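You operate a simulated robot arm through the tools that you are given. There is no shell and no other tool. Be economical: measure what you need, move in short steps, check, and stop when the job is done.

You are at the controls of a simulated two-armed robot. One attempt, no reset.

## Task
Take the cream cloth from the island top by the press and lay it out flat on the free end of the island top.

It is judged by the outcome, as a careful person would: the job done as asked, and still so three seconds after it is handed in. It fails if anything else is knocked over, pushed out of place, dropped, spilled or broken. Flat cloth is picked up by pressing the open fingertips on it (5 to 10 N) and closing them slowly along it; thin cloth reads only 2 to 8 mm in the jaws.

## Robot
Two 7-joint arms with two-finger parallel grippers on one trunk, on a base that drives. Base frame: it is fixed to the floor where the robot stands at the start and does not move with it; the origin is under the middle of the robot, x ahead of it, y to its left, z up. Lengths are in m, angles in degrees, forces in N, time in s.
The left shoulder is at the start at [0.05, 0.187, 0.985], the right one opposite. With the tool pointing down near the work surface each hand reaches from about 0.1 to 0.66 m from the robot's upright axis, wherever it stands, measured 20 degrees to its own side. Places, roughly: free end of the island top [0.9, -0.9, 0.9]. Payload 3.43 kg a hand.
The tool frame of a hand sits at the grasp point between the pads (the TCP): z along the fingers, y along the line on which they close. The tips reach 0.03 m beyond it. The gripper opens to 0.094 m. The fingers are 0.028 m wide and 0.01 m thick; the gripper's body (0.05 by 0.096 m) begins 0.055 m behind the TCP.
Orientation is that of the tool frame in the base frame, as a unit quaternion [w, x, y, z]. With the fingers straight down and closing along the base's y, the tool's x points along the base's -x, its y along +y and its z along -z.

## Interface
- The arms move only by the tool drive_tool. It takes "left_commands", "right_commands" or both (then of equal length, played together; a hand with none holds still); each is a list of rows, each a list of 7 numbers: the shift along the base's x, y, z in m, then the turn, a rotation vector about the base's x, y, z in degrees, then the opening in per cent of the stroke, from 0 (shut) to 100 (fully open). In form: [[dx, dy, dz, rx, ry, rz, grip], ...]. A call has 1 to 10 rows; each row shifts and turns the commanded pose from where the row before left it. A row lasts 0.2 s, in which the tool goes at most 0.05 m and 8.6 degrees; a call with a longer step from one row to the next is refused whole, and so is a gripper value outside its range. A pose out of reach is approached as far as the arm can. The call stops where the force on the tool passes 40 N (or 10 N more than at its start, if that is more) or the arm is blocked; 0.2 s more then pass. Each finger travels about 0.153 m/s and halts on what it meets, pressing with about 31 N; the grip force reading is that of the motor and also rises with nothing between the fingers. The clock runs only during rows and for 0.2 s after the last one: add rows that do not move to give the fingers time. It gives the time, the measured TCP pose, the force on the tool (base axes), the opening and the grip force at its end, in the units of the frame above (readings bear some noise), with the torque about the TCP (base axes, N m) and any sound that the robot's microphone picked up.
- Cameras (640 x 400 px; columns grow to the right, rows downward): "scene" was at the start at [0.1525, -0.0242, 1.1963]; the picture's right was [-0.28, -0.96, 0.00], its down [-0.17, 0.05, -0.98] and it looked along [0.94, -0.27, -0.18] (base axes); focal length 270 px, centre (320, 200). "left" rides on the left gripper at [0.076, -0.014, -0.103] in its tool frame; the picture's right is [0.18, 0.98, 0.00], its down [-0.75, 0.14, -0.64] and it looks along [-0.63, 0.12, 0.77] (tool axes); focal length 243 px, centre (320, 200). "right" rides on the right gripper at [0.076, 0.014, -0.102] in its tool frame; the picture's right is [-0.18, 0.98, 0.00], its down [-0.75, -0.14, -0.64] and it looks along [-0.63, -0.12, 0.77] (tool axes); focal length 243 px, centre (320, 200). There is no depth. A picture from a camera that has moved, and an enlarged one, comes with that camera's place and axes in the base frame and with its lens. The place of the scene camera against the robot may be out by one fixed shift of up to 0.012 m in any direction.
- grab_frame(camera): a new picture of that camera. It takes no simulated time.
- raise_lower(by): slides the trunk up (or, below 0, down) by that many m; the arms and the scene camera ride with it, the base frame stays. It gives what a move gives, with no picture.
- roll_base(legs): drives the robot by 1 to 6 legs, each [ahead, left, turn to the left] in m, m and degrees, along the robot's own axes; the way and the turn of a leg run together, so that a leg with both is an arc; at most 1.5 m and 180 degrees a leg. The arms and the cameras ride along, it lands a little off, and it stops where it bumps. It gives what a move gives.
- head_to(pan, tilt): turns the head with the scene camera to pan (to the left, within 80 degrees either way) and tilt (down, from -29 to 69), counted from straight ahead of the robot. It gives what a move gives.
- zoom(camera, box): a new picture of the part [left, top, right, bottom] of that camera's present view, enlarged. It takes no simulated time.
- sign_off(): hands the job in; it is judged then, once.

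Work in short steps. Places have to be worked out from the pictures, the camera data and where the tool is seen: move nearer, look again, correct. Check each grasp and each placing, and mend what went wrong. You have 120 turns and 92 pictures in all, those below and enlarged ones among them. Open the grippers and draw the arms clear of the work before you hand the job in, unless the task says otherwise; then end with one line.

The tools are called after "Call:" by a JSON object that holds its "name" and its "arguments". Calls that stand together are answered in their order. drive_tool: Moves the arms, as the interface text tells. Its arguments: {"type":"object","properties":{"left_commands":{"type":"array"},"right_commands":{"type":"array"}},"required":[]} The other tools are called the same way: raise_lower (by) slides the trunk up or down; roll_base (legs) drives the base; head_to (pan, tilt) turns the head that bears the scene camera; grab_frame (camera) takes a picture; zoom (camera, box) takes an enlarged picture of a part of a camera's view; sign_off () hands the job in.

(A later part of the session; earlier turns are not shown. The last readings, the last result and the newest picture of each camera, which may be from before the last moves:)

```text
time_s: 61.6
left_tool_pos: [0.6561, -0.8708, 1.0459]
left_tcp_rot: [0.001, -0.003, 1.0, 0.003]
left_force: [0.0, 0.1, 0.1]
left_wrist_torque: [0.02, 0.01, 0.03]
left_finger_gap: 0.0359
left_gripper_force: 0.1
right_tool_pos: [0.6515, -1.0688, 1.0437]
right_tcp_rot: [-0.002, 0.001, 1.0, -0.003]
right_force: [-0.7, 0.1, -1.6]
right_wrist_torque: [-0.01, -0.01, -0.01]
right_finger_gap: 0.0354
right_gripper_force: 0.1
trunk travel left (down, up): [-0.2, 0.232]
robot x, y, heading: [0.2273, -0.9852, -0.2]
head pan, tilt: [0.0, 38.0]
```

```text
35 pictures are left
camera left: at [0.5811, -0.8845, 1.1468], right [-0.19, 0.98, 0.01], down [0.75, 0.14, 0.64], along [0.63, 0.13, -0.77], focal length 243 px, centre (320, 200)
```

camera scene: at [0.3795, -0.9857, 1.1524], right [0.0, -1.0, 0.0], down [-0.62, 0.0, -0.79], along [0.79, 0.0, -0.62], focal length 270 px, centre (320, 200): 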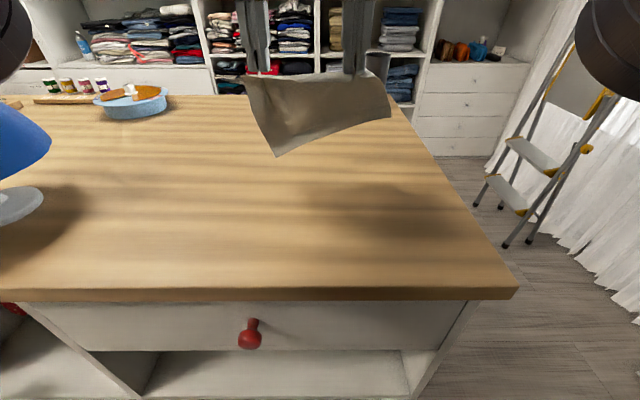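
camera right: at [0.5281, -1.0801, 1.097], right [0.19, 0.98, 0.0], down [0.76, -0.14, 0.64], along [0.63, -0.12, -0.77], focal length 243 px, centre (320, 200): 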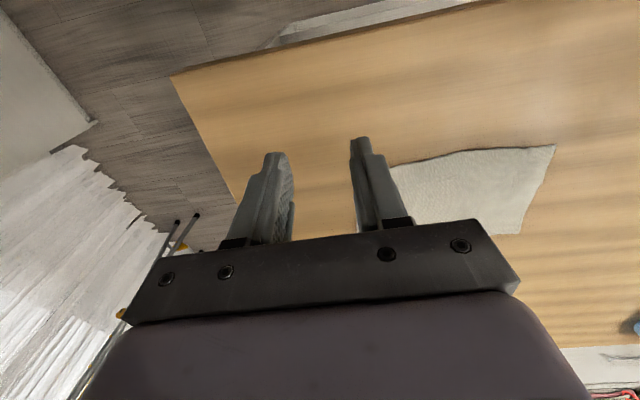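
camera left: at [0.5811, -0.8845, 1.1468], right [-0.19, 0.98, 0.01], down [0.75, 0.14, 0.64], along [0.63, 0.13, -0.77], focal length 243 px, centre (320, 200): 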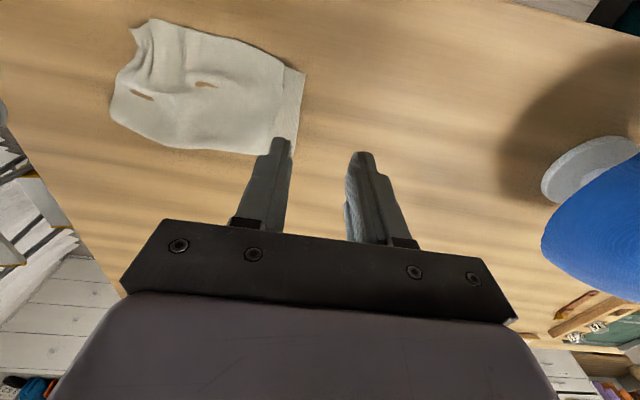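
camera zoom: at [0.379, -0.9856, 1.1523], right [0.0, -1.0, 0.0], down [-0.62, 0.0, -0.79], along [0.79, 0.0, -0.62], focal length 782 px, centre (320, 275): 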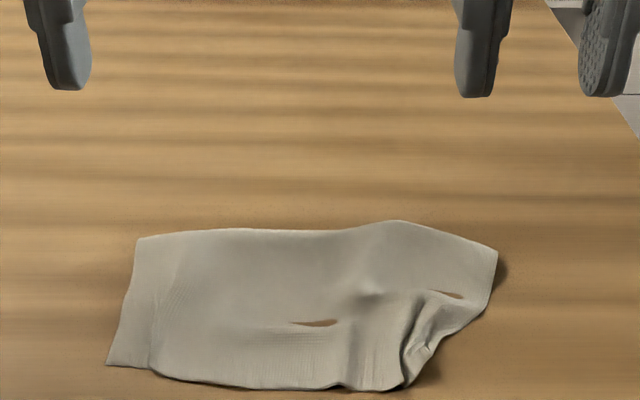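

The right near corner is crumpled, and the far edge probably still tucked. Before retrying I want more forward room, so I use the left hand camera to look down at the base/island gap.

Call:
{"name": "drive_tool", "arguments": {"left_commands": [[-0.045, 0, 0.01, 0, 0, 0, 38], [-0.045, 0, 0.01, 0, 0, 0, 38], [-0.045, 0, 0.01, 0, 0, 0, 38], [-0.045, 0, 0, 0, 0, 0, 38]]}}

Call:
{"name": "grab_frame", "arguments": {"camera": "left"}}

```text
time_s: 62.6
left_tool_pos: [0.5023, -0.8672, 1.0694]
left_tcp_rot: [0.0, -0.011, 1.0, 0.006]
left_force: [6.5, -4.8, -6.4]
left_wrist_torque: [0.64, 0.04, 0.6]
left_finger_gap: 0.0356
left_gripper_force: 0.1
right_tool_pos: [0.6508, -1.0684, 1.0434]
right_tcp_rot: [-0.002, 0.002, 1.0, -0.002]
right_force: [-0.3, 0.2, -0.1]
right_wrist_torque: [0.0, 0.0, -0.02]
right_finger_gap: 0.0358
right_gripper_force: 0.1
trunk travel left (down, up): [-0.2, 0.232]
robot x, y, heading: [0.2321, -0.9857, -0.3]
head pan, tilt: [0.0, 38.0]
stopped in row 4 (left hand): the force on the tool passed its limit (the readings are from after the stop); the commanded pose is now the measured one
```

```text
34 pictures are left
camera left: at [0.427, -0.8836, 1.1722], right [-0.21, 0.98, 0.01], down [0.75, 0.15, 0.64], along [0.63, 0.14, -0.77], focal length 243 px, centre (320, 200)
```

left: 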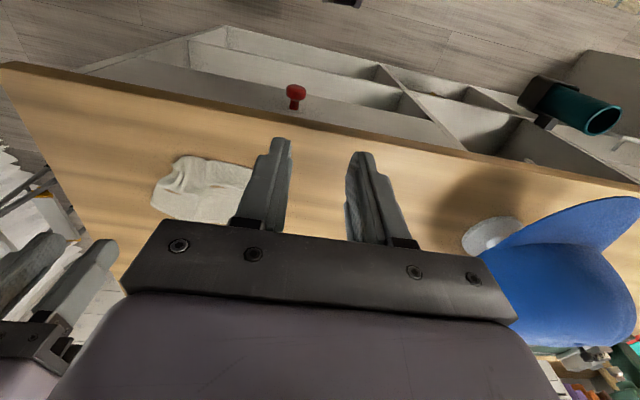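

Floor is visible down to x≈0.44, so the base front is ~0.1+ m short of the island; moving 6 cm forward is safe. First ease the left hand off whatever it touched.

Call:
{"name": "drive_tool", "arguments": {"left_commands": [[0.03, 0, 0, 0, 0, 0, 38], [0.04, 0, -0.01, 0, 0, 0, 38], [0.04, 0, -0.01, 0, 0, 0, 38], [0, 0, 0, 0, 0, 0, 38]]}}

Call:
{"name": "head_to", "arguments": {"pan": 25, "tilt": 35}}

Call:
{"name": "grab_frame", "arguments": {"camera": "scene"}}

```text
time_s: 63.6
left_tool_pos: [0.6141, -0.8682, 1.0508]
left_tcp_rot: [-0.001, -0.01, 1.0, 0.005]
left_force: [0.0, -1.0, 0.2]
left_wrist_torque: [0.01, 0.01, -0.01]
left_finger_gap: 0.0355
left_gripper_force: 0.1
right_tool_pos: [0.6508, -1.0692, 1.0427]
right_tcp_rot: [-0.001, 0.001, 1.0, -0.001]
right_force: [0.3, 0.2, -1.0]
right_wrist_torque: [0.02, 0.0, -0.06]
right_finger_gap: 0.036
right_gripper_force: 0.1
trunk travel left (down, up): [-0.2, 0.232]
robot x, y, heading: [0.2282, -0.9885, -0.3]
head pan, tilt: [0.0, 38.0]
```

```text
time_s: 64.5
left_tool_pos: [0.611, -0.868, 1.0502]
left_tcp_rot: [-0.001, -0.01, 1.0, 0.006]
left_force: [-0.2, -0.2, 0.1]
left_wrist_torque: [0.0, 0.0, 0.04]
left_finger_gap: 0.0358
left_gripper_force: 0.1
right_tool_pos: [0.6501, -1.0694, 1.0443]
right_tcp_rot: [-0.002, 0.001, 1.0, -0.002]
right_force: [-0.5, -0.2, -0.6]
right_wrist_torque: [0.02, 0.02, -0.02]
right_finger_gap: 0.0358
right_gripper_force: 0.1
trunk travel left (down, up): [-0.2, 0.232]
robot x, y, heading: [0.2307, -0.9878, -0.1]
head pan, tilt: [25.0, 35.0]
```

```text
33 pictures are left
camera scene: at [0.3731, -0.9484, 1.1569], right [0.42, -0.91, 0.0], down [-0.52, -0.24, -0.82], along [0.74, 0.34, -0.57], focal length 270 px, centre (320, 200)
```

scene: 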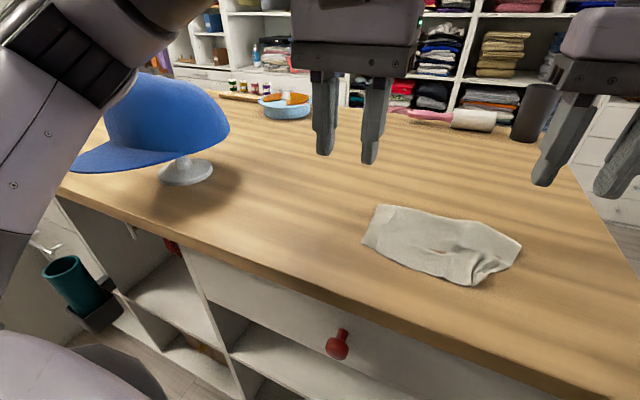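

Cap is untouched. The left elbow is close to it, so I shift the base right 6 cm first, then forward 5 cm.

Call:
{"name": "roll_base", "arguments": {"legs": [[0, -0.06, 0], [0.05, 0, 0]]}}

Call:
{"name": "head_to", "arguments": {"pan": 0, "tilt": 45}}

Call:
{"name": "grab_frame", "arguments": {"camera": "scene"}}

```text
time_s: 66.0
left_tool_pos: [0.6311, -0.9268, 1.0493]
left_tcp_rot: [-0.002, -0.012, 1.0, 0.006]
left_force: [0.5, -0.2, 0.3]
left_wrist_torque: [0.01, 0.02, 0.0]
left_finger_gap: 0.0355
left_gripper_force: 0.1
right_tool_pos: [0.6698, -1.1288, 1.0429]
right_tcp_rot: [-0.003, 0.001, 1.0, -0.003]
right_force: [0.3, -0.2, -0.5]
right_wrist_torque: [0.01, 0.0, -0.01]
right_finger_gap: 0.0359
right_gripper_force: 0.0
trunk travel left (down, up): [-0.2, 0.232]
robot x, y, heading: [0.2479, -1.048, -0.1]
head pan, tilt: [25.0, 35.0]
stopped in leg 2: the robot was blocked; the commanded pose is now the measured one
```

```text
time_s: 66.9
left_tool_pos: [0.6314, -0.9284, 1.0496]
left_tcp_rot: [-0.002, -0.012, 1.0, 0.006]
left_force: [-0.1, 0.4, 0.0]
left_wrist_torque: [0.02, 0.0, 0.01]
left_finger_gap: 0.0356
left_gripper_force: 0.1
right_tool_pos: [0.6709, -1.1293, 1.0426]
right_tcp_rot: [-0.004, 0.002, 1.0, -0.004]
right_force: [1.1, -0.1, -0.4]
right_wrist_torque: [-0.01, -0.03, 0.0]
right_finger_gap: 0.0355
right_gripper_force: 0.1
trunk travel left (down, up): [-0.2, 0.232]
robot x, y, heading: [0.2489, -1.0458, -0.1]
head pan, tilt: [0.0, 45.0]
```

```text
32 pictures are left
camera scene: at [0.3927, -1.0455, 1.1421], right [0.0, -1.0, 0.0], down [-0.71, 0.0, -0.71], along [0.71, 0.0, -0.71], focal length 270 px, centre (320, 200)
```

scene: 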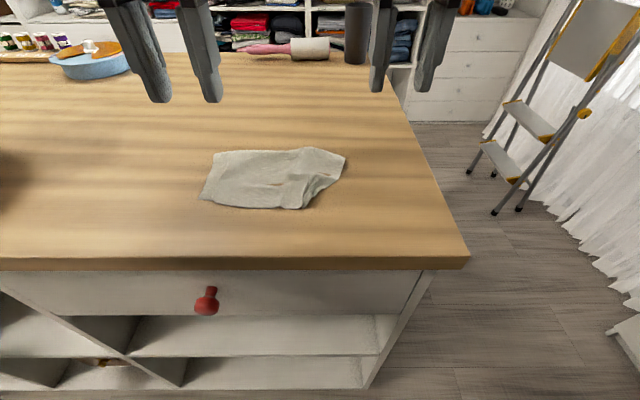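

The base touched the island and stopped at x 0.248; fine. Zooming on the crumpled corner to choose the regrasp.

Call:
{"name": "zoom", "arguments": {"camera": "scene", "box": [190, 135, 360, 225]}}

Call:
{"name": "grab_frame", "arguments": {"camera": "right"}}

```text
3.76 times, centred on (275, 180) of scene
camera zoom: at [0.3927, -1.0455, 1.1421], right [0.0, -1.0, 0.0], down [-0.71, 0.0, -0.71], along [0.71, 0.0, -0.71], focal length 1016 px, centre (489, 275)
```

zoom: 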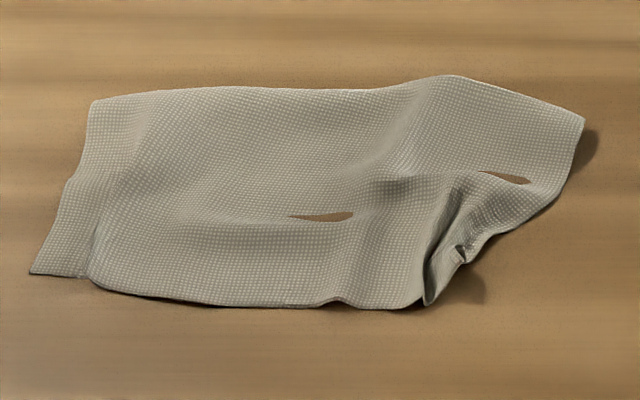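

```text
30 pictures are left
camera right: at [0.594, -1.1131, 1.1461], right [0.19, 0.98, -0.01], down [0.76, -0.14, 0.64], along [0.63, -0.12, -0.77], focal length 243 px, centre (320, 200)
```

right: 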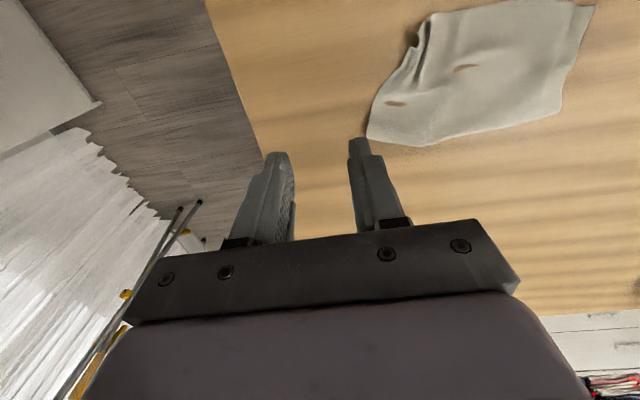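

Left: re-pinch the near-left ridge at about (0.657,−0.903); right: pinch the bunched margin at about (0.658,−1.035). Moving above them.

Call:
{"name": "drive_tool", "arguments": {"left_commands": [[0.007, 0.007, -0.03, -0.7, 0, -1.4, 38], [0.007, 0.007, -0.03, 0, 0, 0, 38], [0.006, 0.006, -0.03, 0, 0, 0, 38], [0.006, 0.006, -0.028, 0, 0, 0, 38], [0, 0, 0, 0, 0, 0, 38]], "right_commands": [[-0.004, 0.024, -0.028, 0, 0, 0, 38], [-0.003, 0.024, -0.028, 0, 0, 0, 38], [-0.003, 0.023, -0.028, 0, 0, 0, 38], [-0.003, 0.023, -0.025, 0, 0, 0, 38], [0, 0, 0, 0, 0, 0, 38]]}}

Call:
{"name": "zoom", "arguments": {"camera": "scene", "box": [190, 120, 360, 225]}}

```text
time_s: 68.1
left_tool_pos: [0.6552, -0.9029, 0.9298]
left_tcp_rot: [-0.002, 0.0, 1.0, 0.0]
left_force: [-0.1, -0.1, 0.7]
left_wrist_torque: [0.01, -0.01, 0.0]
left_finger_gap: 0.0355
left_gripper_force: 0.1
right_tool_pos: [0.6571, -1.0359, 0.9322]
right_tcp_rot: [-0.004, 0.002, 1.0, -0.003]
right_force: [-0.6, 0.9, -0.4]
right_wrist_torque: [0.0, -0.01, -0.01]
right_finger_gap: 0.0359
right_gripper_force: 0.1
trunk travel left (down, up): [-0.2, 0.232]
robot x, y, heading: [0.2454, -1.046, -0.4]
head pan, tilt: [0.0, 45.0]
```

```text
3.76 times, centred on (275, 172) of scene
camera zoom: at [0.3928, -1.0455, 1.1421], right [0.0, -1.0, 0.0], down [-0.71, 0.0, -0.71], along [0.71, 0.0, -0.71], focal length 1016 px, centre (489, 304)
```

zoom: 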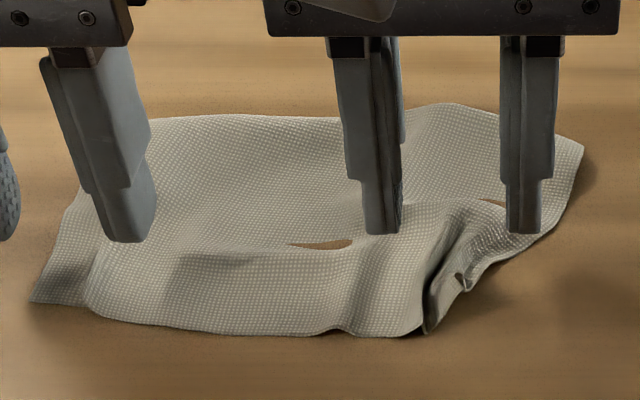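

Shift left hand inward 14 mm and both slightly nearer, then lower to contact.

Call:
{"name": "drive_tool", "arguments": {"left_commands": [[-0.008, -0.014, -0.008, 0, 0, 0, 38], [0, 0, -0.007, 0, 0, 0, 38], [0, 0, -0.0045, 0, 0, 0, 38], [0, 0, 0, 0, 0, 0, 38]], "right_commands": [[-0.006, 0, -0.008, 0, 0, 0, 38], [0, 0, -0.009, 0, 0, 0, 38], [0, 0, -0.005, 0, 0, 0, 38], [0, 0, 0, 0, 0, 0, 38]]}}

Call:
{"name": "zoom", "arguments": {"camera": "scene", "box": [190, 120, 360, 225]}}

```text
time_s: 69.1
left_tool_pos: [0.6467, -0.9147, 0.9111]
left_tcp_rot: [-0.003, 0.0, 1.0, -0.001]
left_force: [-0.1, 0.5, 1.4]
left_wrist_torque: [0.05, 0.02, -0.03]
left_finger_gap: 0.0357
left_gripper_force: 0.0
right_tool_pos: [0.6513, -1.0354, 0.9122]
right_tcp_rot: [-0.002, 0.002, 1.0, -0.003]
right_force: [0.9, -0.4, -0.8]
right_wrist_torque: [0.0, -0.01, 0.02]
right_finger_gap: 0.0359
right_gripper_force: 0.0
trunk travel left (down, up): [-0.2, 0.232]
robot x, y, heading: [0.2467, -1.045, -0.1]
head pan, tilt: [0.0, 45.0]
```

```text
3.76 times, centred on (275, 172) of scene
camera zoom: at [0.3925, -1.0456, 1.1422], right [0.0, -1.0, 0.0], down [-0.71, 0.0, -0.71], along [0.71, 0.0, -0.71], focal length 1016 px, centre (489, 304)
```

zoom: 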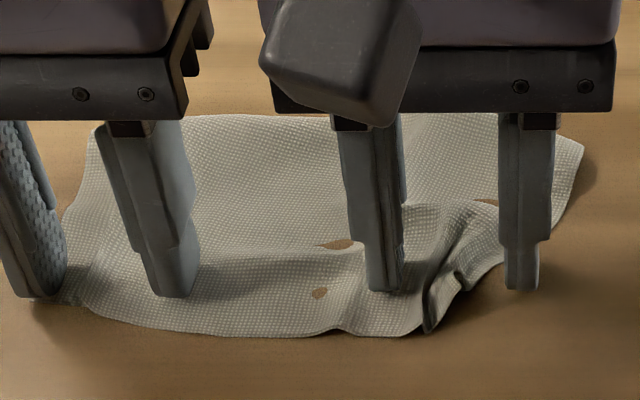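

Well placed around both ridges. Pressing slightly and closing slowly.

Call:
{"name": "drive_tool", "arguments": {"left_commands": [[0, -0.004, -0.0012, 0, 0, 0, 38], [0, 0, -0.0006, 0, 0, 0, 34], [0, 0, 0, 0, 0, 0, 30], [0, 0, 0, 0, 0, 0, 26], [0, 0, 0, 0, 0, 0, 21], [0, 0, 0, 0, 0, 0, 16], [0, 0, 0, 0, 0, 0, 11], [0, 0, 0, 0, 0, 0, 6], [0, 0, 0, 0, 0, 0, 2], [0, 0, 0, 0, 0, 0, 0]], "right_commands": [[0, 0, -0.0015, 0, 0, 0, 38], [0, 0, -0.0006, 0, 0, 0, 34], [0, 0, 0, 0, 0, 0, 30], [0, 0, 0, 0, 0, 0, 26], [0, 0, 0, 0, 0, 0, 21], [0, 0, 0, 0, 0, 0, 16], [0, 0, 0, 0, 0, 0, 11], [0, 0, 0, 0, 0, 0, 6], [0, 0, 0, 0, 0, 0, 2], [0, 0, 0, 0, 0, 0, 0]]}}

Call:
{"name": "drive_tool", "arguments": {"left_commands": [[0, -0.002, 0.01, 0, 0, 0, 0], [0, 0, 0.03, 0, 0, 0, 0], [0, 0, 0.04, 0, 0, 0, 0], [0, 0, 0.04, 0, 0, 0, 0], [0, 0, 0.03, 0, 0, 0, 0], [0, 0, 0, 0, 0, 0, 0]], "right_commands": [[0, 0.002, 0.01, 0, 0, 0, 0], [0, 0, 0.03, 0, 0, 0, 0], [0, 0, 0.04, 0, 0, 0, 0], [0, 0, 0.04, 0, 0, 0, 0], [0, 0, 0.03, 0, 0, 0, 0], [0, 0, 0, 0, 0, 0, 0]]}}

Call:
{"name": "zoom", "arguments": {"camera": "scene", "box": [180, 60, 400, 200]}}

```text
time_s: 71.3
left_tool_pos: [0.6477, -0.9202, 0.9112]
left_tcp_rot: [-0.001, 0.002, 1.0, -0.003]
left_force: [-2.1, -17.8, 9.7]
left_wrist_torque: [-0.48, -0.02, -0.08]
left_finger_gap: 0.0021
left_gripper_force: 31.4
right_tool_pos: [0.649, -1.0342, 0.911]
right_tcp_rot: [-0.001, 0.0, 1.0, 0.001]
right_force: [3.0, 16.0, 22.6]
right_wrist_torque: [0.52, -0.21, -0.15]
right_finger_gap: 0.0026
right_gripper_force: 31.2
trunk travel left (down, up): [-0.2, 0.232]
robot x, y, heading: [0.2508, -1.049, -0.0]
head pan, tilt: [0.0, 45.0]
```

```text
time_s: 72.7
left_tool_pos: [0.6495, -0.921, 1.0592]
left_tcp_rot: [-0.002, 0.002, 1.0, -0.001]
left_force: [-1.8, -13.1, 0.4]
left_wrist_torque: [-0.35, 0.04, -0.04]
left_finger_gap: 0.0017
left_gripper_force: 30.8
right_tool_pos: [0.6505, -1.0324, 1.0615]
right_tcp_rot: [-0.003, 0.001, 1.0, -0.002]
right_force: [2.3, 12.1, 0.2]
right_wrist_torque: [0.37, -0.06, -0.11]
right_finger_gap: 0.0028
right_gripper_force: 31.0
trunk travel left (down, up): [-0.2, 0.232]
robot x, y, heading: [0.2481, -1.0451, -0.4]
head pan, tilt: [0.0, 45.0]
```

```text
2.86 times, centred on (290, 130) of scene
camera zoom: at [0.3926, -1.0456, 1.1421], right [0.0, -1.0, 0.0], down [-0.71, 0.0, -0.71], along [0.71, 0.0, -0.71], focal length 771 px, centre (406, 400)
```

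zoom: 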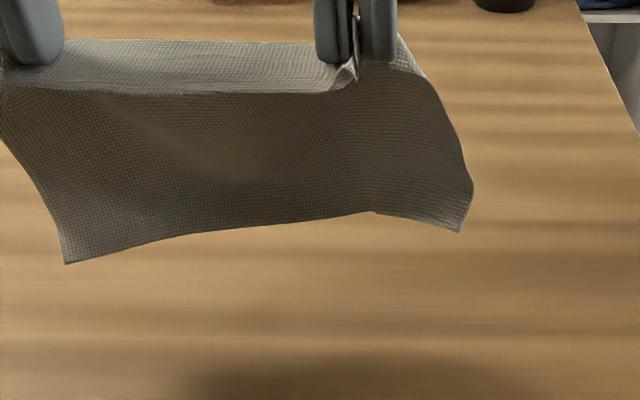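

Hanging well and symmetric. Relax tension, carry forward to the reach limit, then lower to just-touch height.

Call:
{"name": "drive_tool", "arguments": {"left_commands": [[0.03, -0.002, 0, 0, 0, 0, 0], [0.03, 0, 0, 0, 0, 0, 0], [0.03, 0, 0, 0, 0, 0, 0], [0.03, 0, -0.005, 0, 0, 0, 0], [0.015, 0, -0.008, 0, 0, 0, 0], [0, 0, 0, 0, 0, 0, 0], [0, 0, 0, 0, 0, 0, 0]], "right_commands": [[0.03, 0.002, 0, 0, 0, 0, 0], [0.03, 0, 0, 0, 0, 0, 0], [0.03, 0, 0, 0, 0, 0, 0], [0.03, 0, -0.005, 0, 0, 0, 0], [0.014, 0, -0.01, 0, 0, 0, 0], [0, 0, 0, 0, 0, 0, 0], [0, 0, 0, 0, 0, 0, 0]]}}

Call:
{"name": "head_to", "arguments": {"pan": 0, "tilt": 36}}

Call:
{"name": "zoom", "arguments": {"camera": "scene", "box": [180, 60, 400, 200]}}

```text
time_s: 73.7
left_tool_pos: [0.7621, -0.9382, 1.0561]
left_tcp_rot: [0.0, 0.018, 1.0, -0.013]
left_force: [-2.4, -19.8, 3.0]
left_wrist_torque: [-0.68, 0.04, -0.08]
left_finger_gap: 0.0022
left_gripper_force: 30.9
right_tool_pos: [0.7624, -1.0552, 1.0689]
right_tcp_rot: [0.0, 0.02, 0.999, 0.032]
right_force: [2.1, 20.1, -1.4]
right_wrist_torque: [0.58, -0.11, -0.18]
right_finger_gap: 0.003
right_gripper_force: 30.7
right hand out of reach, approached as far as the arm can: row 4, 5
trunk travel left (down, up): [-0.2, 0.232]
robot x, y, heading: [0.2453, -1.0442, -0.2]
head pan, tilt: [0.0, 45.0]
stopped in row 5 (left hand): the force on the tool passed its limit (the readings are from after the stop); the commanded pose is now the measured one
```

```text
time_s: 74.4
left_tool_pos: [0.7635, -0.9386, 1.0565]
left_tcp_rot: [0.0, 0.016, 1.0, -0.011]
left_force: [-3.1, -27.6, 2.0]
left_wrist_torque: [-0.87, 0.09, -0.08]
left_finger_gap: 0.0021
left_gripper_force: 30.7
right_tool_pos: [0.763, -1.0549, 1.0688]
right_tcp_rot: [0.001, 0.021, 0.999, 0.031]
right_force: [3.6, 27.2, -3.2]
right_wrist_torque: [0.83, -0.12, -0.24]
right_finger_gap: 0.0032
right_gripper_force: 31.0
trunk travel left (down, up): [-0.2, 0.232]
robot x, y, heading: [0.2478, -1.0495, -0.3]
head pan, tilt: [0.0, 36.0]
```

```text
2.86 times, centred on (290, 130) of scene
camera zoom: at [0.3988, -1.0454, 1.1553], right [0.0, -1.0, 0.0], down [-0.59, 0.0, -0.81], along [0.81, 0.0, -0.59], focal length 771 px, centre (406, 400)
```

zoom: 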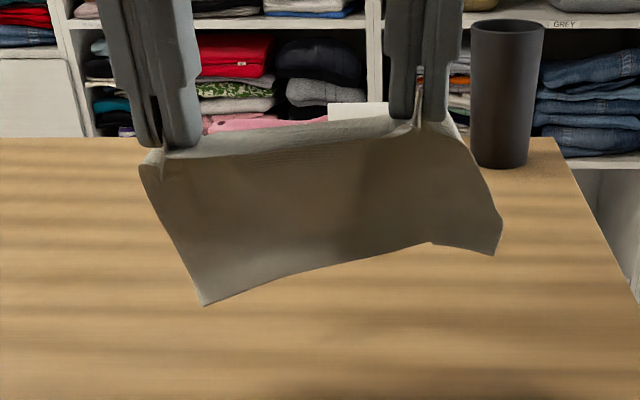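

Right arm is at its limit and the cloth over-tensioned; I correct the spacing and orientation while drawing back 1 cm and lowering slightly.

Call:
{"name": "drive_tool", "arguments": {"left_commands": [[-0.002, -0.003, -0.005, 0.6, 0, 0.9, 0], [-0.004, -0.001, -0.008, 0.7, 0, 0.9, 0], [0, 0, -0.008, 0, 0, 0, 0], [0, 0, 0, 0, 0, 0, 0]], "right_commands": [[-0.006, 0.003, -0.01, -1.8, 0, 1.2, 0], [-0.006, 0.002, -0.015, -1.8, 0, 1.2, 0], [0, 0, -0.009, 0, 0, 0, 0], [0, 0, 0, 0, 0, 0, 0]]}}

```text
time_s: 75.4
left_tool_pos: [0.7587, -0.9393, 1.0347]
left_tcp_rot: [-0.001, -0.001, 1.0, 0.002]
left_force: [-2.8, -13.8, 0.8]
left_wrist_torque: [-0.43, 0.08, -0.04]
left_finger_gap: 0.0019
left_gripper_force: 31.1
right_tool_pos: [0.7495, -1.0493, 1.0351]
right_tcp_rot: [0.002, 0.0, 1.0, -0.003]
right_force: [2.8, 12.9, 0.6]
right_wrist_torque: [0.37, -0.06, -0.13]
right_finger_gap: 0.0026
right_gripper_force: 30.9
trunk travel left (down, up): [-0.2, 0.232]
robot x, y, heading: [0.2479, -1.0491, -0.2]
head pan, tilt: [0.0, 36.0]
```

Now the lay-down: mostly horizontal pull at first, then down.

Call:
{"name": "drive_tool", "arguments": {"left_commands": [[-0.032, -0.002, -0.012, 0, 0, 0, 0], [-0.03, 0, -0.008, 0, 0, 0, 0], [-0.025, 0, -0.012, 0, 0, 0, 0], [-0.015, 0, -0.018, 0, 0, 0, 0], [-0.008, 0, -0.02, 0, 0, 0, 0], [-0.004, 0, -0.02, 0, 0, 0, 0], [-0.002, 0, -0.014, 0, 0, 0, 0], [0, 0, -0.01, 0, 0, 0, 0], [0, 0, 0, 0, 0, 0, 0]], "right_commands": [[-0.026, 0.002, -0.012, 0, 0, 0, 0], [-0.028, 0, -0.008, 0, 0, 0, 0], [-0.025, 0, -0.012, 0, 0, 0, 0], [-0.015, 0, -0.018, 0, 0, 0, 0], [-0.008, 0, -0.02, 0, 0, 0, 0], [-0.004, 0, -0.02, 0, 0, 0, 0], [-0.002, 0, -0.014, 0, 0, 0, 0], [0, 0, -0.01, 0, 0, 0, 0], [0, 0, 0, 0, 0, 0, 0]]}}

Call:
{"name": "zoom", "arguments": {"camera": "scene", "box": [180, 110, 400, 250]}}

Call:
{"name": "grab_frame", "arguments": {"camera": "left"}}

```text
time_s: 77.4
left_tool_pos: [0.6422, -0.9407, 0.9209]
left_tcp_rot: [0.0, -0.001, 1.0, 0.002]
left_force: [0.2, -1.1, -0.4]
left_wrist_torque: [0.0, -0.04, -0.03]
left_finger_gap: 0.0023
left_gripper_force: 31.0
right_tool_pos: [0.6419, -1.0496, 0.9223]
right_tcp_rot: [0.002, 0.001, 1.0, -0.003]
right_force: [-0.1, 1.3, -0.9]
right_wrist_torque: [0.03, -0.03, -0.05]
right_finger_gap: 0.0023
right_gripper_force: 30.6
trunk travel left (down, up): [-0.2, 0.232]
robot x, y, heading: [0.2488, -1.044, -0.3]
head pan, tilt: [0.0, 36.0]
```

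```text
2.86 times, centred on (290, 180) of scene
camera zoom: at [0.3989, -1.0454, 1.1554], right [0.0, -1.0, 0.0], down [-0.59, 0.0, -0.81], along [0.81, 0.0, -0.59], focal length 771 px, centre (406, 257)
```

zoom: 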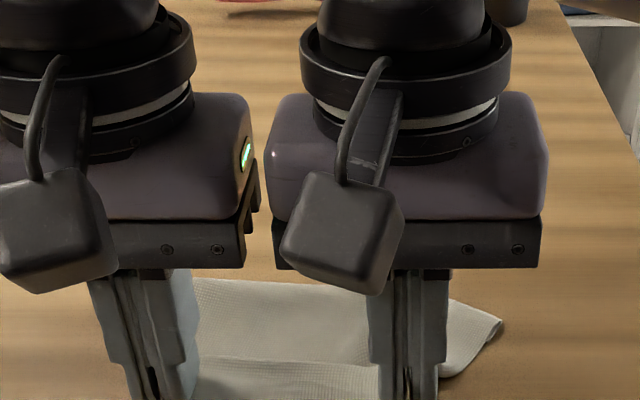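

```text
24 pictures are left
camera left: at [0.5666, -0.9549, 1.024], right [-0.19, 0.98, 0.01], down [0.75, 0.14, 0.64], along [0.63, 0.12, -0.77], focal length 243 px, centre (320, 200)
```

left: 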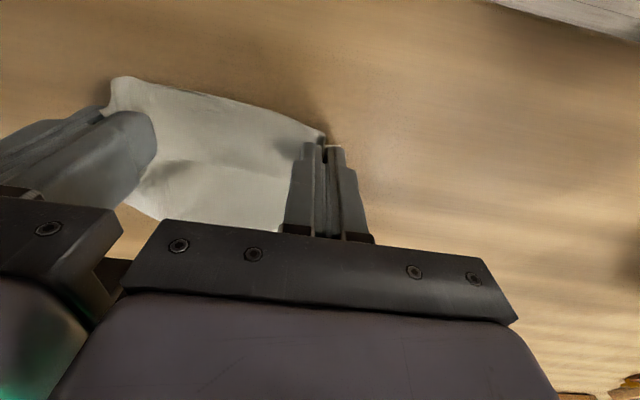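

Left view shows a cross ridge (slack) mid-cloth. I'll draw the hands back 20 mm just above the surface to pull it out, then look.

Call:
{"name": "drive_tool", "arguments": {"left_commands": [[-0.005, 0, -0.003, 0, 0, 0, 0], [-0.005, 0, -0.002, 0, 0, 0, 0], [-0.005, 0, 0, 0, 0, 0, 0], [-0.005, 0, 0, 0, 0, 0, 0], [0, 0, 0, 0, 0, 0, 0]], "right_commands": [[-0.005, 0, -0.003, 0, 0, 0, 0], [-0.005, 0, -0.003, 0, 0, 0, 0], [-0.005, 0, 0, 0, 0, 0, 0], [-0.005, 0, 0, 0, 0, 0, 0], [0, 0, 0, 0, 0, 0, 0]]}}

Call:
{"name": "grab_frame", "arguments": {"camera": "left"}}

```text
time_s: 78.6
left_tool_pos: [0.6218, -0.9391, 0.9174]
left_tcp_rot: [0.0, -0.002, 1.0, 0.002]
left_force: [0.1, -3.2, -0.4]
left_wrist_torque: [-0.07, -0.01, -0.03]
left_finger_gap: 0.0018
left_gripper_force: 31.1
right_tool_pos: [0.6226, -1.0482, 0.9173]
right_tcp_rot: [0.002, 0.001, 1.0, -0.003]
right_force: [0.2, 2.8, 0.0]
right_wrist_torque: [0.06, -0.02, -0.02]
right_finger_gap: 0.0025
right_gripper_force: 30.9
trunk travel left (down, up): [-0.2, 0.232]
robot x, y, heading: [0.2519, -1.0465, -0.3]
head pan, tilt: [0.0, 36.0]
```

```text
23 pictures are left
camera left: at [0.547, -0.954, 1.0189], right [-0.19, 0.98, 0.01], down [0.75, 0.14, 0.64], along [0.63, 0.12, -0.77], focal length 243 px, centre (320, 200)
```

left: 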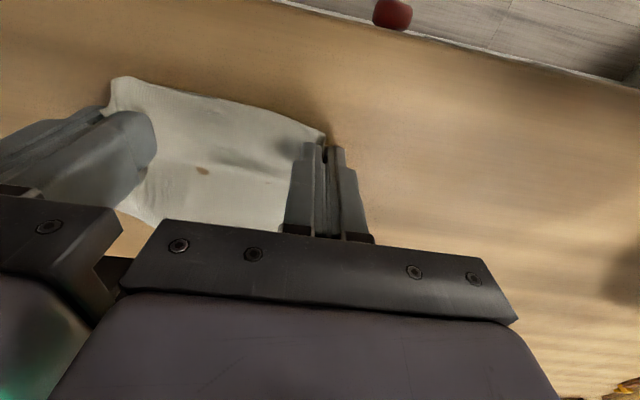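

The cloth slides as a whole, so tension won't build this way. Press, release and inspect the far corners.

Call:
{"name": "drive_tool", "arguments": {"left_commands": [[0.002, 0, -0.005, 0, 0, 0, 0], [0, 0, -0.0015, 0, 0, 0, 4], [0, 0.004, 0, 0, 0, 0, 14], [0, 0.006, 0, 0, 0, 0, 24], [0, 0.006, 0, 0, 0, 0, 34], [0, 0.004, 0, 0, 0, 0, 38], [0, 0, 0.02, 0, 0, 0, 38], [0, 0.03, 0.03, 0, 0, 0, 38], [-0.02, 0.04, 0.01, 0, 0, 0, 38]], "right_commands": [[0.002, 0, -0.005, 0, 0, 0, 0], [0, 0, -0.0015, 0, 0, 0, 4], [0, -0.004, 0, 0, 0, 0, 14], [0, -0.006, 0, 0, 0, 0, 24], [0, -0.006, 0, 0, 0, 0, 34], [0, -0.004, 0, 0, 0, 0, 38], [0, 0, 0.02, 0, 0, 0, 38], [0, -0.03, 0.03, 0, 0, 0, 38], [-0.02, -0.04, 0.01, 0, 0, 0, 38]]}}

Call:
{"name": "head_to", "arguments": {"pan": 0, "tilt": 50}}

Call:
{"name": "zoom", "arguments": {"camera": "scene", "box": [170, 80, 390, 220]}}

```text
time_s: 80.6
left_tool_pos: [0.6037, -0.8503, 0.9708]
left_tcp_rot: [0.0, -0.001, 1.0, 0.003]
left_force: [-0.3, 0.0, 0.3]
left_wrist_torque: [0.01, 0.01, 0.0]
left_finger_gap: 0.0358
left_gripper_force: 0.0
right_tool_pos: [0.6028, -1.1391, 0.968]
right_tcp_rot: [0.002, -0.001, 1.0, -0.004]
right_force: [0.5, -0.5, 0.2]
right_wrist_torque: [0.0, -0.02, 0.01]
right_finger_gap: 0.0358
right_gripper_force: 0.1
trunk travel left (down, up): [-0.2, 0.232]
robot x, y, heading: [0.2496, -1.0433, -0.1]
head pan, tilt: [0.0, 36.0]
```

```text
time_s: 81.4
left_tool_pos: [0.6047, -0.8515, 0.9706]
left_tcp_rot: [0.0, -0.001, 1.0, 0.003]
left_force: [-0.6, -0.5, -0.5]
left_wrist_torque: [-0.01, 0.01, 0.02]
left_finger_gap: 0.0358
left_gripper_force: 0.0
right_tool_pos: [0.6034, -1.1394, 0.9684]
right_tcp_rot: [0.002, 0.001, 1.0, -0.003]
right_force: [0.5, -0.3, -0.4]
right_wrist_torque: [0.01, 0.0, 0.02]
right_finger_gap: 0.0357
right_gripper_force: 0.1
trunk travel left (down, up): [-0.2, 0.232]
robot x, y, heading: [0.2496, -1.0487, -0.2]
head pan, tilt: [0.0, 50.0]
```

```text
2.86 times, centred on (280, 150) of scene
camera zoom: at [0.3884, -1.0454, 1.1352], right [0.0, -1.0, 0.0], down [-0.77, 0.0, -0.64], along [0.64, 0.0, -0.77], focal length 771 px, centre (434, 343)
```

zoom: 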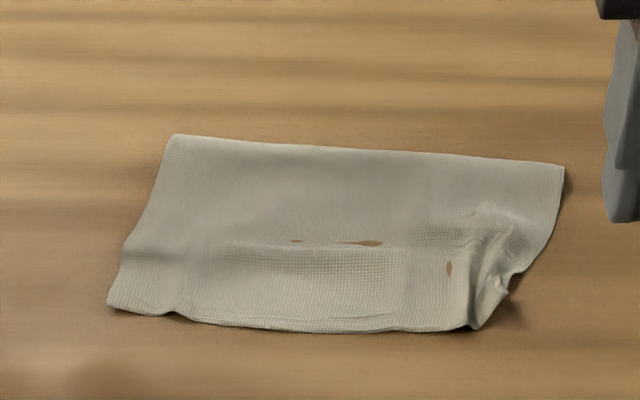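

There's a transverse line mid-cloth suggesting an edge underneath. Zooming in to tell which edge is tucked.

Call:
{"name": "zoom", "arguments": {"camera": "scene", "box": [200, 118, 290, 200]}}

Call:
{"name": "zoom", "arguments": {"camera": "scene", "box": [285, 125, 375, 207]}}

```text
4.88 times, centred on (245, 159) of scene
camera zoom: at [0.3884, -1.0454, 1.1352], right [0.0, -1.0, 0.0], down [-0.77, 0.0, -0.64], along [0.64, 0.0, -0.77], focal length 1317 px, centre (686, 400)
```

zoom: 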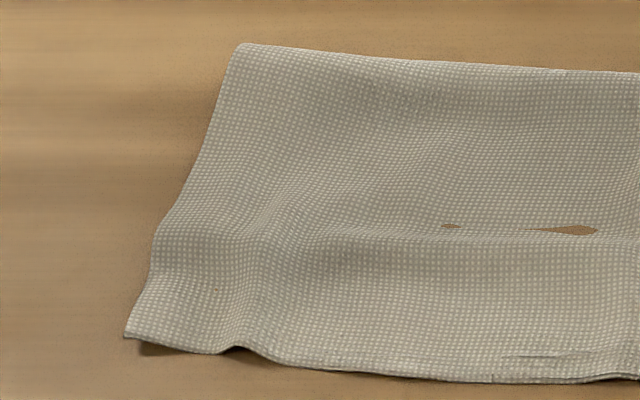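

```text
4.88 times, centred on (330, 166) of scene
camera zoom: at [0.3884, -1.0454, 1.1352], right [0.0, -1.0, 0.0], down [-0.77, 0.0, -0.64], along [0.64, 0.0, -0.77], focal length 1317 px, centre (271, 366)
```

zoom: 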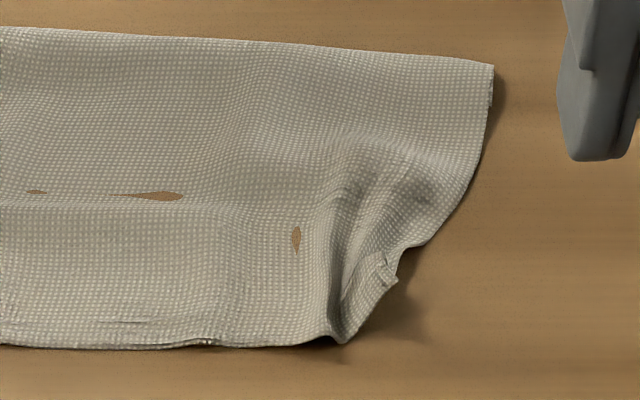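

Both the near flap (swept under by the drag) and far edge are tucked. New approach: pinch at the middle of the left and right edges, lift so both ends droop outward, and set it straight down so the ends splay out. Moving there.

Call:
{"name": "drive_tool", "arguments": {"left_commands": [[0.022, -0.028, 0, 0, 0, 0, 38], [0.022, -0.028, 0, 0, 0, 0, 38], [0.021, -0.027, 0, 0, 0, 0, 38], [0, 0, -0.025, 0, 0, 0, 38], [0, 0, -0.018, 0, 0, 0, 38], [0, 0, 0, 0, 0, 0, 38]], "right_commands": [[0.022, 0.023, 0, 0, 0, 0, 38], [0.022, 0.023, 0, 0, 0, 0, 38], [0.022, 0.022, 0, 0, 0, 0, 38], [0, 0, -0.025, 0, 0, 0, 38], [0, 0, -0.016, 0, 0, 0, 38], [0, 0, 0, 0, 0, 0, 38]]}}

Call:
{"name": "zoom", "arguments": {"camera": "scene", "box": [170, 80, 390, 220]}}

```text
time_s: 82.8
left_tool_pos: [0.6698, -0.933, 0.9266]
left_tcp_rot: [0.0, -0.002, 1.0, 0.003]
left_force: [-0.2, 0.3, 0.2]
left_wrist_torque: [0.01, 0.06, -0.02]
left_finger_gap: 0.0355
left_gripper_force: 0.0
right_tool_pos: [0.6697, -1.0707, 0.9279]
right_tcp_rot: [0.001, 0.0, 1.0, -0.003]
right_force: [-0.1, 0.1, -0.6]
right_wrist_torque: [0.04, -0.01, 0.01]
right_finger_gap: 0.0356
right_gripper_force: 0.1
trunk travel left (down, up): [-0.2, 0.232]
robot x, y, heading: [0.2508, -1.0462, -0.3]
head pan, tilt: [0.0, 50.0]
```

```text
2.86 times, centred on (280, 150) of scene
camera zoom: at [0.3884, -1.0454, 1.1352], right [0.0, -1.0, 0.0], down [-0.77, 0.0, -0.64], along [0.64, 0.0, -0.77], focal length 771 px, centre (434, 343)
```

zoom: 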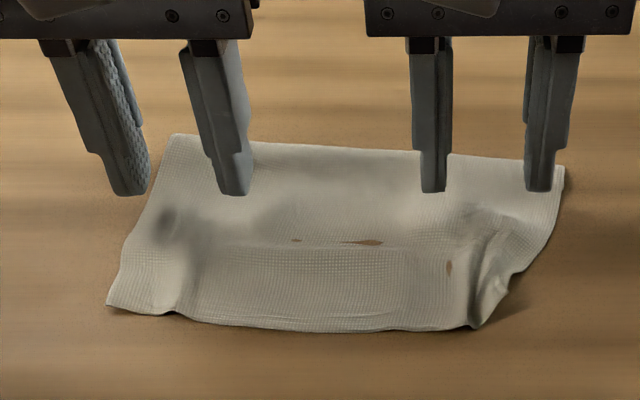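

Shift slightly inward and 8 mm nearer, then down to contact.

Call:
{"name": "drive_tool", "arguments": {"left_commands": [[-0.008, -0.01, -0.006, 0, 0, 0, 38], [0, 0, -0.006, 0, 0, 0, 38], [0, 0, -0.004, 0, 0, 0, 38], [0, 0, 0, 0, 0, 0, 38]], "right_commands": [[-0.008, 0.006, -0.007, 0, 0, 0, 38], [0, 0, -0.006, 0, 0, 0, 38], [0, 0, -0.004, 0, 0, 0, 38], [0, 0, 0, 0, 0, 0, 38]]}}

```text
time_s: 83.8
left_tool_pos: [0.6601, -0.9446, 0.9104]
left_tcp_rot: [0.0, -0.002, 1.0, 0.002]
left_force: [-0.6, 0.1, 0.9]
left_wrist_torque: [0.01, 0.03, 0.05]
left_finger_gap: 0.0358
left_gripper_force: 0.1
right_tool_pos: [0.6633, -1.0659, 0.9121]
right_tcp_rot: [0.002, 0.0, 1.0, -0.003]
right_force: [-0.4, -0.1, 0.8]
right_wrist_torque: [0.05, -0.02, -0.04]
right_finger_gap: 0.0358
right_gripper_force: 0.1
trunk travel left (down, up): [-0.2, 0.232]
robot x, y, heading: [0.2488, -1.0441, -0.2]
head pan, tilt: [0.0, 50.0]
```

Just touching. Press a little more and close slowly.

Call:
{"name": "drive_tool", "arguments": {"left_commands": [[0, 0, -0.0014, 0, 0, 0, 38], [0, 0, -0.0004, 0, 0, 0, 34], [0, 0, 0, 0, 0, 0, 30], [0, 0, 0, 0, 0, 0, 26], [0, 0, 0, 0, 0, 0, 21], [0, 0, 0, 0, 0, 0, 16], [0, 0, 0, 0, 0, 0, 11], [0, 0, 0, 0, 0, 0, 6], [0, 0, 0, 0, 0, 0, 2], [0, 0, 0, 0, 0, 0, 0]], "right_commands": [[0, 0, -0.0016, 0, 0, 0, 38], [0, 0, -0.0004, 0, 0, 0, 34], [0, 0, 0, 0, 0, 0, 30], [0, 0, 0, 0, 0, 0, 26], [0, 0, 0, 0, 0, 0, 21], [0, 0, 0, 0, 0, 0, 16], [0, 0, 0, 0, 0, 0, 11], [0, 0, 0, 0, 0, 0, 6], [0, 0, 0, 0, 0, 0, 2], [0, 0, 0, 0, 0, 0, 0]]}}

```text
time_s: 86.0
left_tool_pos: [0.6588, -0.9458, 0.912]
left_tcp_rot: [0.001, -0.001, 1.0, 0.002]
left_force: [-0.5, -14.3, 22.3]
left_wrist_torque: [-0.37, 0.13, -0.16]
left_finger_gap: 0.002
left_gripper_force: 31.5
right_tool_pos: [0.6603, -1.0639, 0.9114]
right_tcp_rot: [0.003, -0.001, 1.0, -0.001]
right_force: [1.1, 11.8, 23.9]
right_wrist_torque: [0.32, 0.15, 0.04]
right_finger_gap: 0.0018
right_gripper_force: 30.9
trunk travel left (down, up): [-0.2, 0.232]
robot x, y, heading: [0.2465, -1.0485, 0.3]
head pan, tilt: [0.0, 50.0]
```

Both hold (2 mm). Lift and move toward the middle of the free end, then look.

Call:
{"name": "drive_tool", "arguments": {"left_commands": [[0, -0.002, 0.005, 0, 0, 0, 0], [0, 0, 0.02, 0, 0, 0, 0], [0, 0, 0.03, 0, 0, 0, 0], [0, 0, 0.035, 0, 0, 0, 0], [0, 0, 0.035, 0, 0, 0, 0], [0.02, 0, 0, 0, 0, 0, 0], [0.02, 0, 0, 0, 0, 0, 0], [0.02, 0, 0, 0, 0, 0, 0], [0, 0, 0, 0, 0, 0, 0], [0, 0, 0, 0, 0, 0, 0]], "right_commands": [[0, 0.001, 0.005, 0, 0, 0, 0], [0, 0, 0.02, 0, 0, 0, 0], [0, 0, 0.03, 0, 0, 0, 0], [0, 0, 0.035, 0, 0, 0, 0], [0, 0, 0.035, 0, 0, 0, 0], [0.02, 0, 0, 0, 0, 0, 0], [0.02, 0, 0, 0, 0, 0, 0], [0.02, 0, 0, 0, 0, 0, 0], [0, 0, 0, 0, 0, 0, 0], [0, 0, 0, 0, 0, 0, 0]]}}

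Call:
{"name": "zoom", "arguments": {"camera": "scene", "box": [170, 30, 390, 170]}}

Call:
{"name": "grab_frame", "arguments": {"camera": "left"}}

```text
time_s: 88.2
left_tool_pos: [0.72, -0.947, 1.0354]
left_tcp_rot: [0.0, -0.001, 1.0, 0.003]
left_force: [-1.0, -7.8, 0.6]
left_wrist_torque: [-0.27, 0.0, -0.15]
left_finger_gap: 0.002
left_gripper_force: 31.5
right_tool_pos: [0.7227, -1.0624, 1.0337]
right_tcp_rot: [0.002, -0.001, 1.0, -0.004]
right_force: [-0.2, 8.5, 0.5]
right_wrist_torque: [0.23, -0.02, 0.03]
right_finger_gap: 0.0018
right_gripper_force: 31.3
trunk travel left (down, up): [-0.2, 0.232]
robot x, y, heading: [0.2508, -1.0485, -0.5]
head pan, tilt: [0.0, 50.0]
```

```text
2.86 times, centred on (280, 100) of scene
camera zoom: at [0.3883, -1.0454, 1.1352], right [0.0, -1.0, 0.0], down [-0.77, 0.0, -0.64], along [0.64, 0.0, -0.77], focal length 771 px, centre (434, 486)
```

zoom: 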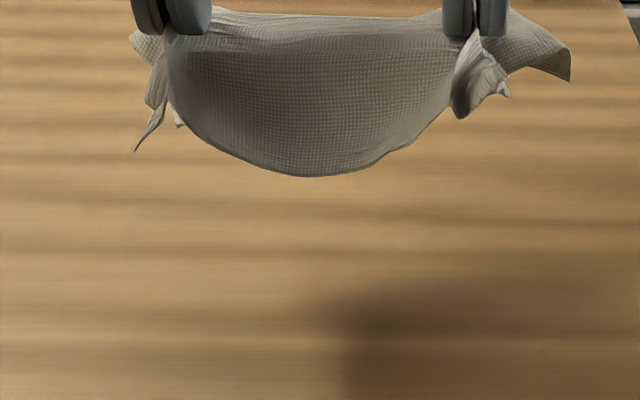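

```text
17 pictures are left
camera left: at [0.645, -0.9605, 1.1379], right [-0.19, 0.98, 0.01], down [0.75, 0.14, 0.64], along [0.63, 0.12, -0.77], focal length 243 px, centre (320, 200)
```

left: 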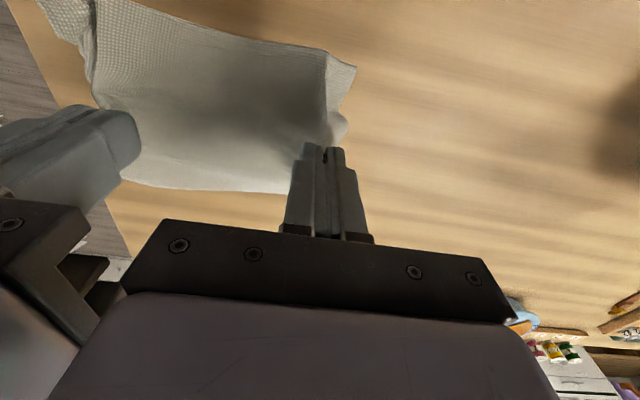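

Excellent: the cloth is held like a tray with near and far ends both spread outward and no folds. Forward 3 cm more, then straight down.

Call:
{"name": "drive_tool", "arguments": {"left_commands": [[0.015, -0.001, -0.005, 0, 0, 0, 0], [0.015, 0, -0.01, 0, 0, 0, 0], [0, 0, -0.014, 0, 0, 0, 0], [0, 0, -0.014, 0, 0, 0, 0], [0, 0, -0.014, 0, 0, 0, 0], [0, 0, -0.014, 0, 0, 0, 0], [0, 0, -0.014, 0, 0, 0, 0], [0, 0, -0.014, 0, 0, 0, 0], [0, 0, -0.014, 0, 0, 0, 0], [0, 0, -0.005, 0, 0, 0, 0]], "right_commands": [[0.015, 0.001, -0.005, 0, 0, 0, 0], [0.013, 0, -0.01, 0, 0, 0, 0], [0, 0, -0.014, 0, 0, 0, 0], [0, 0, -0.014, 0, 0, 0, 0], [0, 0, -0.014, 0, 0, 0, 0], [0, 0, -0.014, 0, 0, 0, 0], [0, 0, -0.014, 0, 0, 0, 0], [0, 0, -0.014, 0, 0, 0, 0], [0, 0, -0.014, 0, 0, 0, 0], [0, 0, -0.004, 0, 0, 0, 0]]}}

Call:
{"name": "zoom", "arguments": {"camera": "scene", "box": [170, 50, 390, 190]}}

```text
time_s: 90.4
left_tool_pos: [0.7522, -0.9472, 0.9168]
left_tcp_rot: [0.001, -0.002, 1.0, 0.003]
left_force: [-0.7, -5.3, 0.1]
left_wrist_torque: [-0.22, 0.0, -0.07]
left_finger_gap: 0.0018
left_gripper_force: 30.9
right_tool_pos: [0.7499, -1.0632, 0.9172]
right_tcp_rot: [0.001, 0.0, 1.0, -0.003]
right_force: [0.5, 6.0, 0.1]
right_wrist_torque: [0.18, 0.0, 0.07]
right_finger_gap: 0.0018
right_gripper_force: 30.7
trunk travel left (down, up): [-0.2, 0.232]
robot x, y, heading: [0.2441, -1.0471, -0.3]
head pan, tilt: [0.0, 50.0]
```

```text
2.86 times, centred on (280, 120) of scene
camera zoom: at [0.3884, -1.0454, 1.1352], right [0.0, -1.0, 0.0], down [-0.77, 0.0, -0.64], along [0.64, 0.0, -0.77], focal length 771 px, centre (434, 429)
```

zoom: 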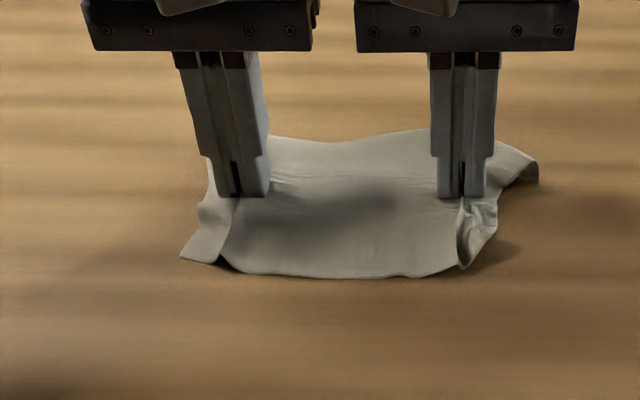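

Set down cleanly. Now press lightly and open while moving each hand outward at the same rate, so the inner cloth stays put and the gathers spread outward.

Call:
{"name": "drive_tool", "arguments": {"left_commands": [[0, 0, -0.005, 0, 0, 0, 0], [0, 0, -0.001, 0, 0, 0, 2], [0, 0.0025, 0, 0, 0, 0, 6], [0, 0.0025, 0, 0, 0, 0, 11], [0, 0.0025, 0, 0, 0, 0, 16], [0, 0.0025, 0, 0, 0, 0, 21], [0, 0.0025, 0, 0, 0, 0, 26], [0, 0.0025, 0, 0, 0, 0, 31], [0, 0.0025, 0, 0, 0, 0, 35], [0, 0.0025, 0, 0, 0, 0, 38]], "right_commands": [[0, 0, -0.005, 0, 0, 0, 0], [0, 0, -0.0014, 0, 0, 0, 2], [0, -0.0025, 0, 0, 0, 0, 6], [0, -0.0025, 0, 0, 0, 0, 11], [0, -0.0025, 0, 0, 0, 0, 16], [0, -0.0025, 0, 0, 0, 0, 21], [0, -0.0025, 0, 0, 0, 0, 26], [0, -0.0025, 0, 0, 0, 0, 31], [0, -0.0025, 0, 0, 0, 0, 35], [0, -0.0025, 0, 0, 0, 0, 38]]}}

Call:
{"name": "zoom", "arguments": {"camera": "scene", "box": [170, 50, 390, 190]}}

```text
time_s: 92.6
left_tool_pos: [0.7502, -0.9271, 0.9114]
left_tcp_rot: [0.0, -0.001, 1.0, 0.002]
left_force: [-0.3, -3.6, 9.0]
left_wrist_torque: [-0.25, 0.05, -0.01]
left_finger_gap: 0.0368
left_gripper_force: 0.7
right_tool_pos: [0.7497, -1.0835, 0.9114]
right_tcp_rot: [0.002, 0.0, 1.0, -0.004]
right_force: [0.0, 1.4, 2.6]
right_wrist_torque: [0.1, 0.02, -0.03]
right_finger_gap: 0.0361
right_gripper_force: 0.6
trunk travel left (down, up): [-0.2, 0.232]
robot x, y, heading: [0.2492, -1.0489, -0.1]
head pan, tilt: [0.0, 50.0]
```

```text
2.86 times, centred on (280, 120) of scene
camera zoom: at [0.3876, -1.0457, 1.1353], right [0.0, -1.0, 0.0], down [-0.77, 0.0, -0.64], along [0.64, 0.0, -0.77], focal length 771 px, centre (434, 429)
```

zoom: 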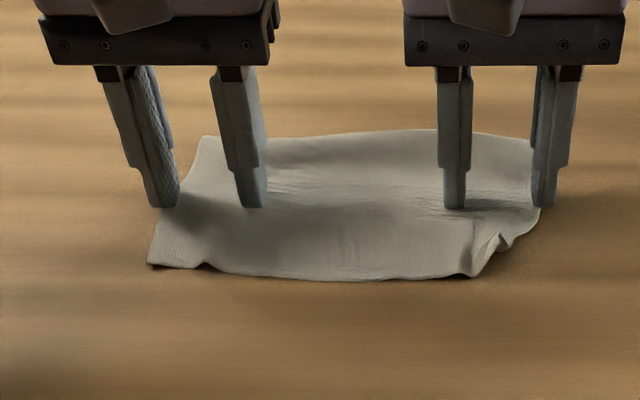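

Very good; only the near-right corner is still turned in. Lifting hands away to inspect.

Call:
{"name": "drive_tool", "arguments": {"left_commands": [[0, 0, 0.02, 0, 0, 0, 38], [0, 0.02, 0.04, 0, 0, 0, 38], [0, 0.02, 0.04, 0, 0, 0, 38]], "right_commands": [[0, 0, 0.02, 0, 0, 0, 38], [0, -0.02, 0.04, 0, 0, 0, 38], [0, -0.02, 0.04, 0, 0, 0, 38]]}}

Call:
{"name": "zoom", "arguments": {"camera": "scene", "box": [205, 85, 375, 160]}}

```text
time_s: 93.4
left_tool_pos: [0.7494, -0.8859, 1.0106]
left_tcp_rot: [0.0, -0.001, 1.0, 0.004]
left_force: [0.6, 0.3, 0.2]
left_wrist_torque: [-0.01, 0.0, -0.04]
left_finger_gap: 0.0359
left_gripper_force: 0.2
right_tool_pos: [0.7477, -1.1226, 1.0112]
right_tcp_rot: [0.002, 0.0, 1.0, -0.003]
right_force: [0.7, -0.2, 0.0]
right_wrist_torque: [0.01, 0.0, -0.01]
right_finger_gap: 0.0356
right_gripper_force: 0.0
trunk travel left (down, up): [-0.2, 0.232]
robot x, y, heading: [0.2507, -1.0464, -0.6]
head pan, tilt: [0.0, 50.0]
```

```text
3.76 times, centred on (290, 122) of scene
camera zoom: at [0.3879, -1.0454, 1.1351], right [0.0, -1.0, 0.0], down [-0.77, 0.0, -0.64], along [0.64, 0.0, -0.77], focal length 1016 px, centre (433, 492)
```

zoom: 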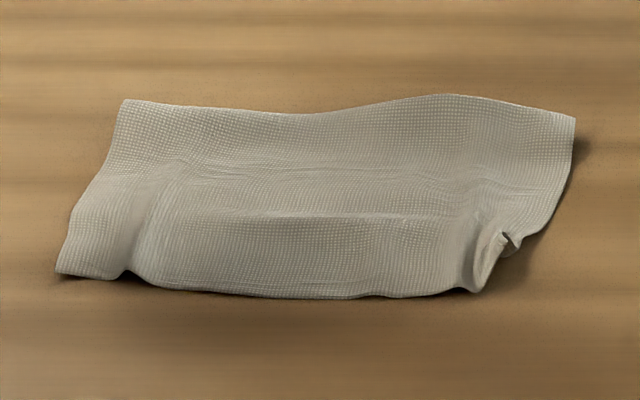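

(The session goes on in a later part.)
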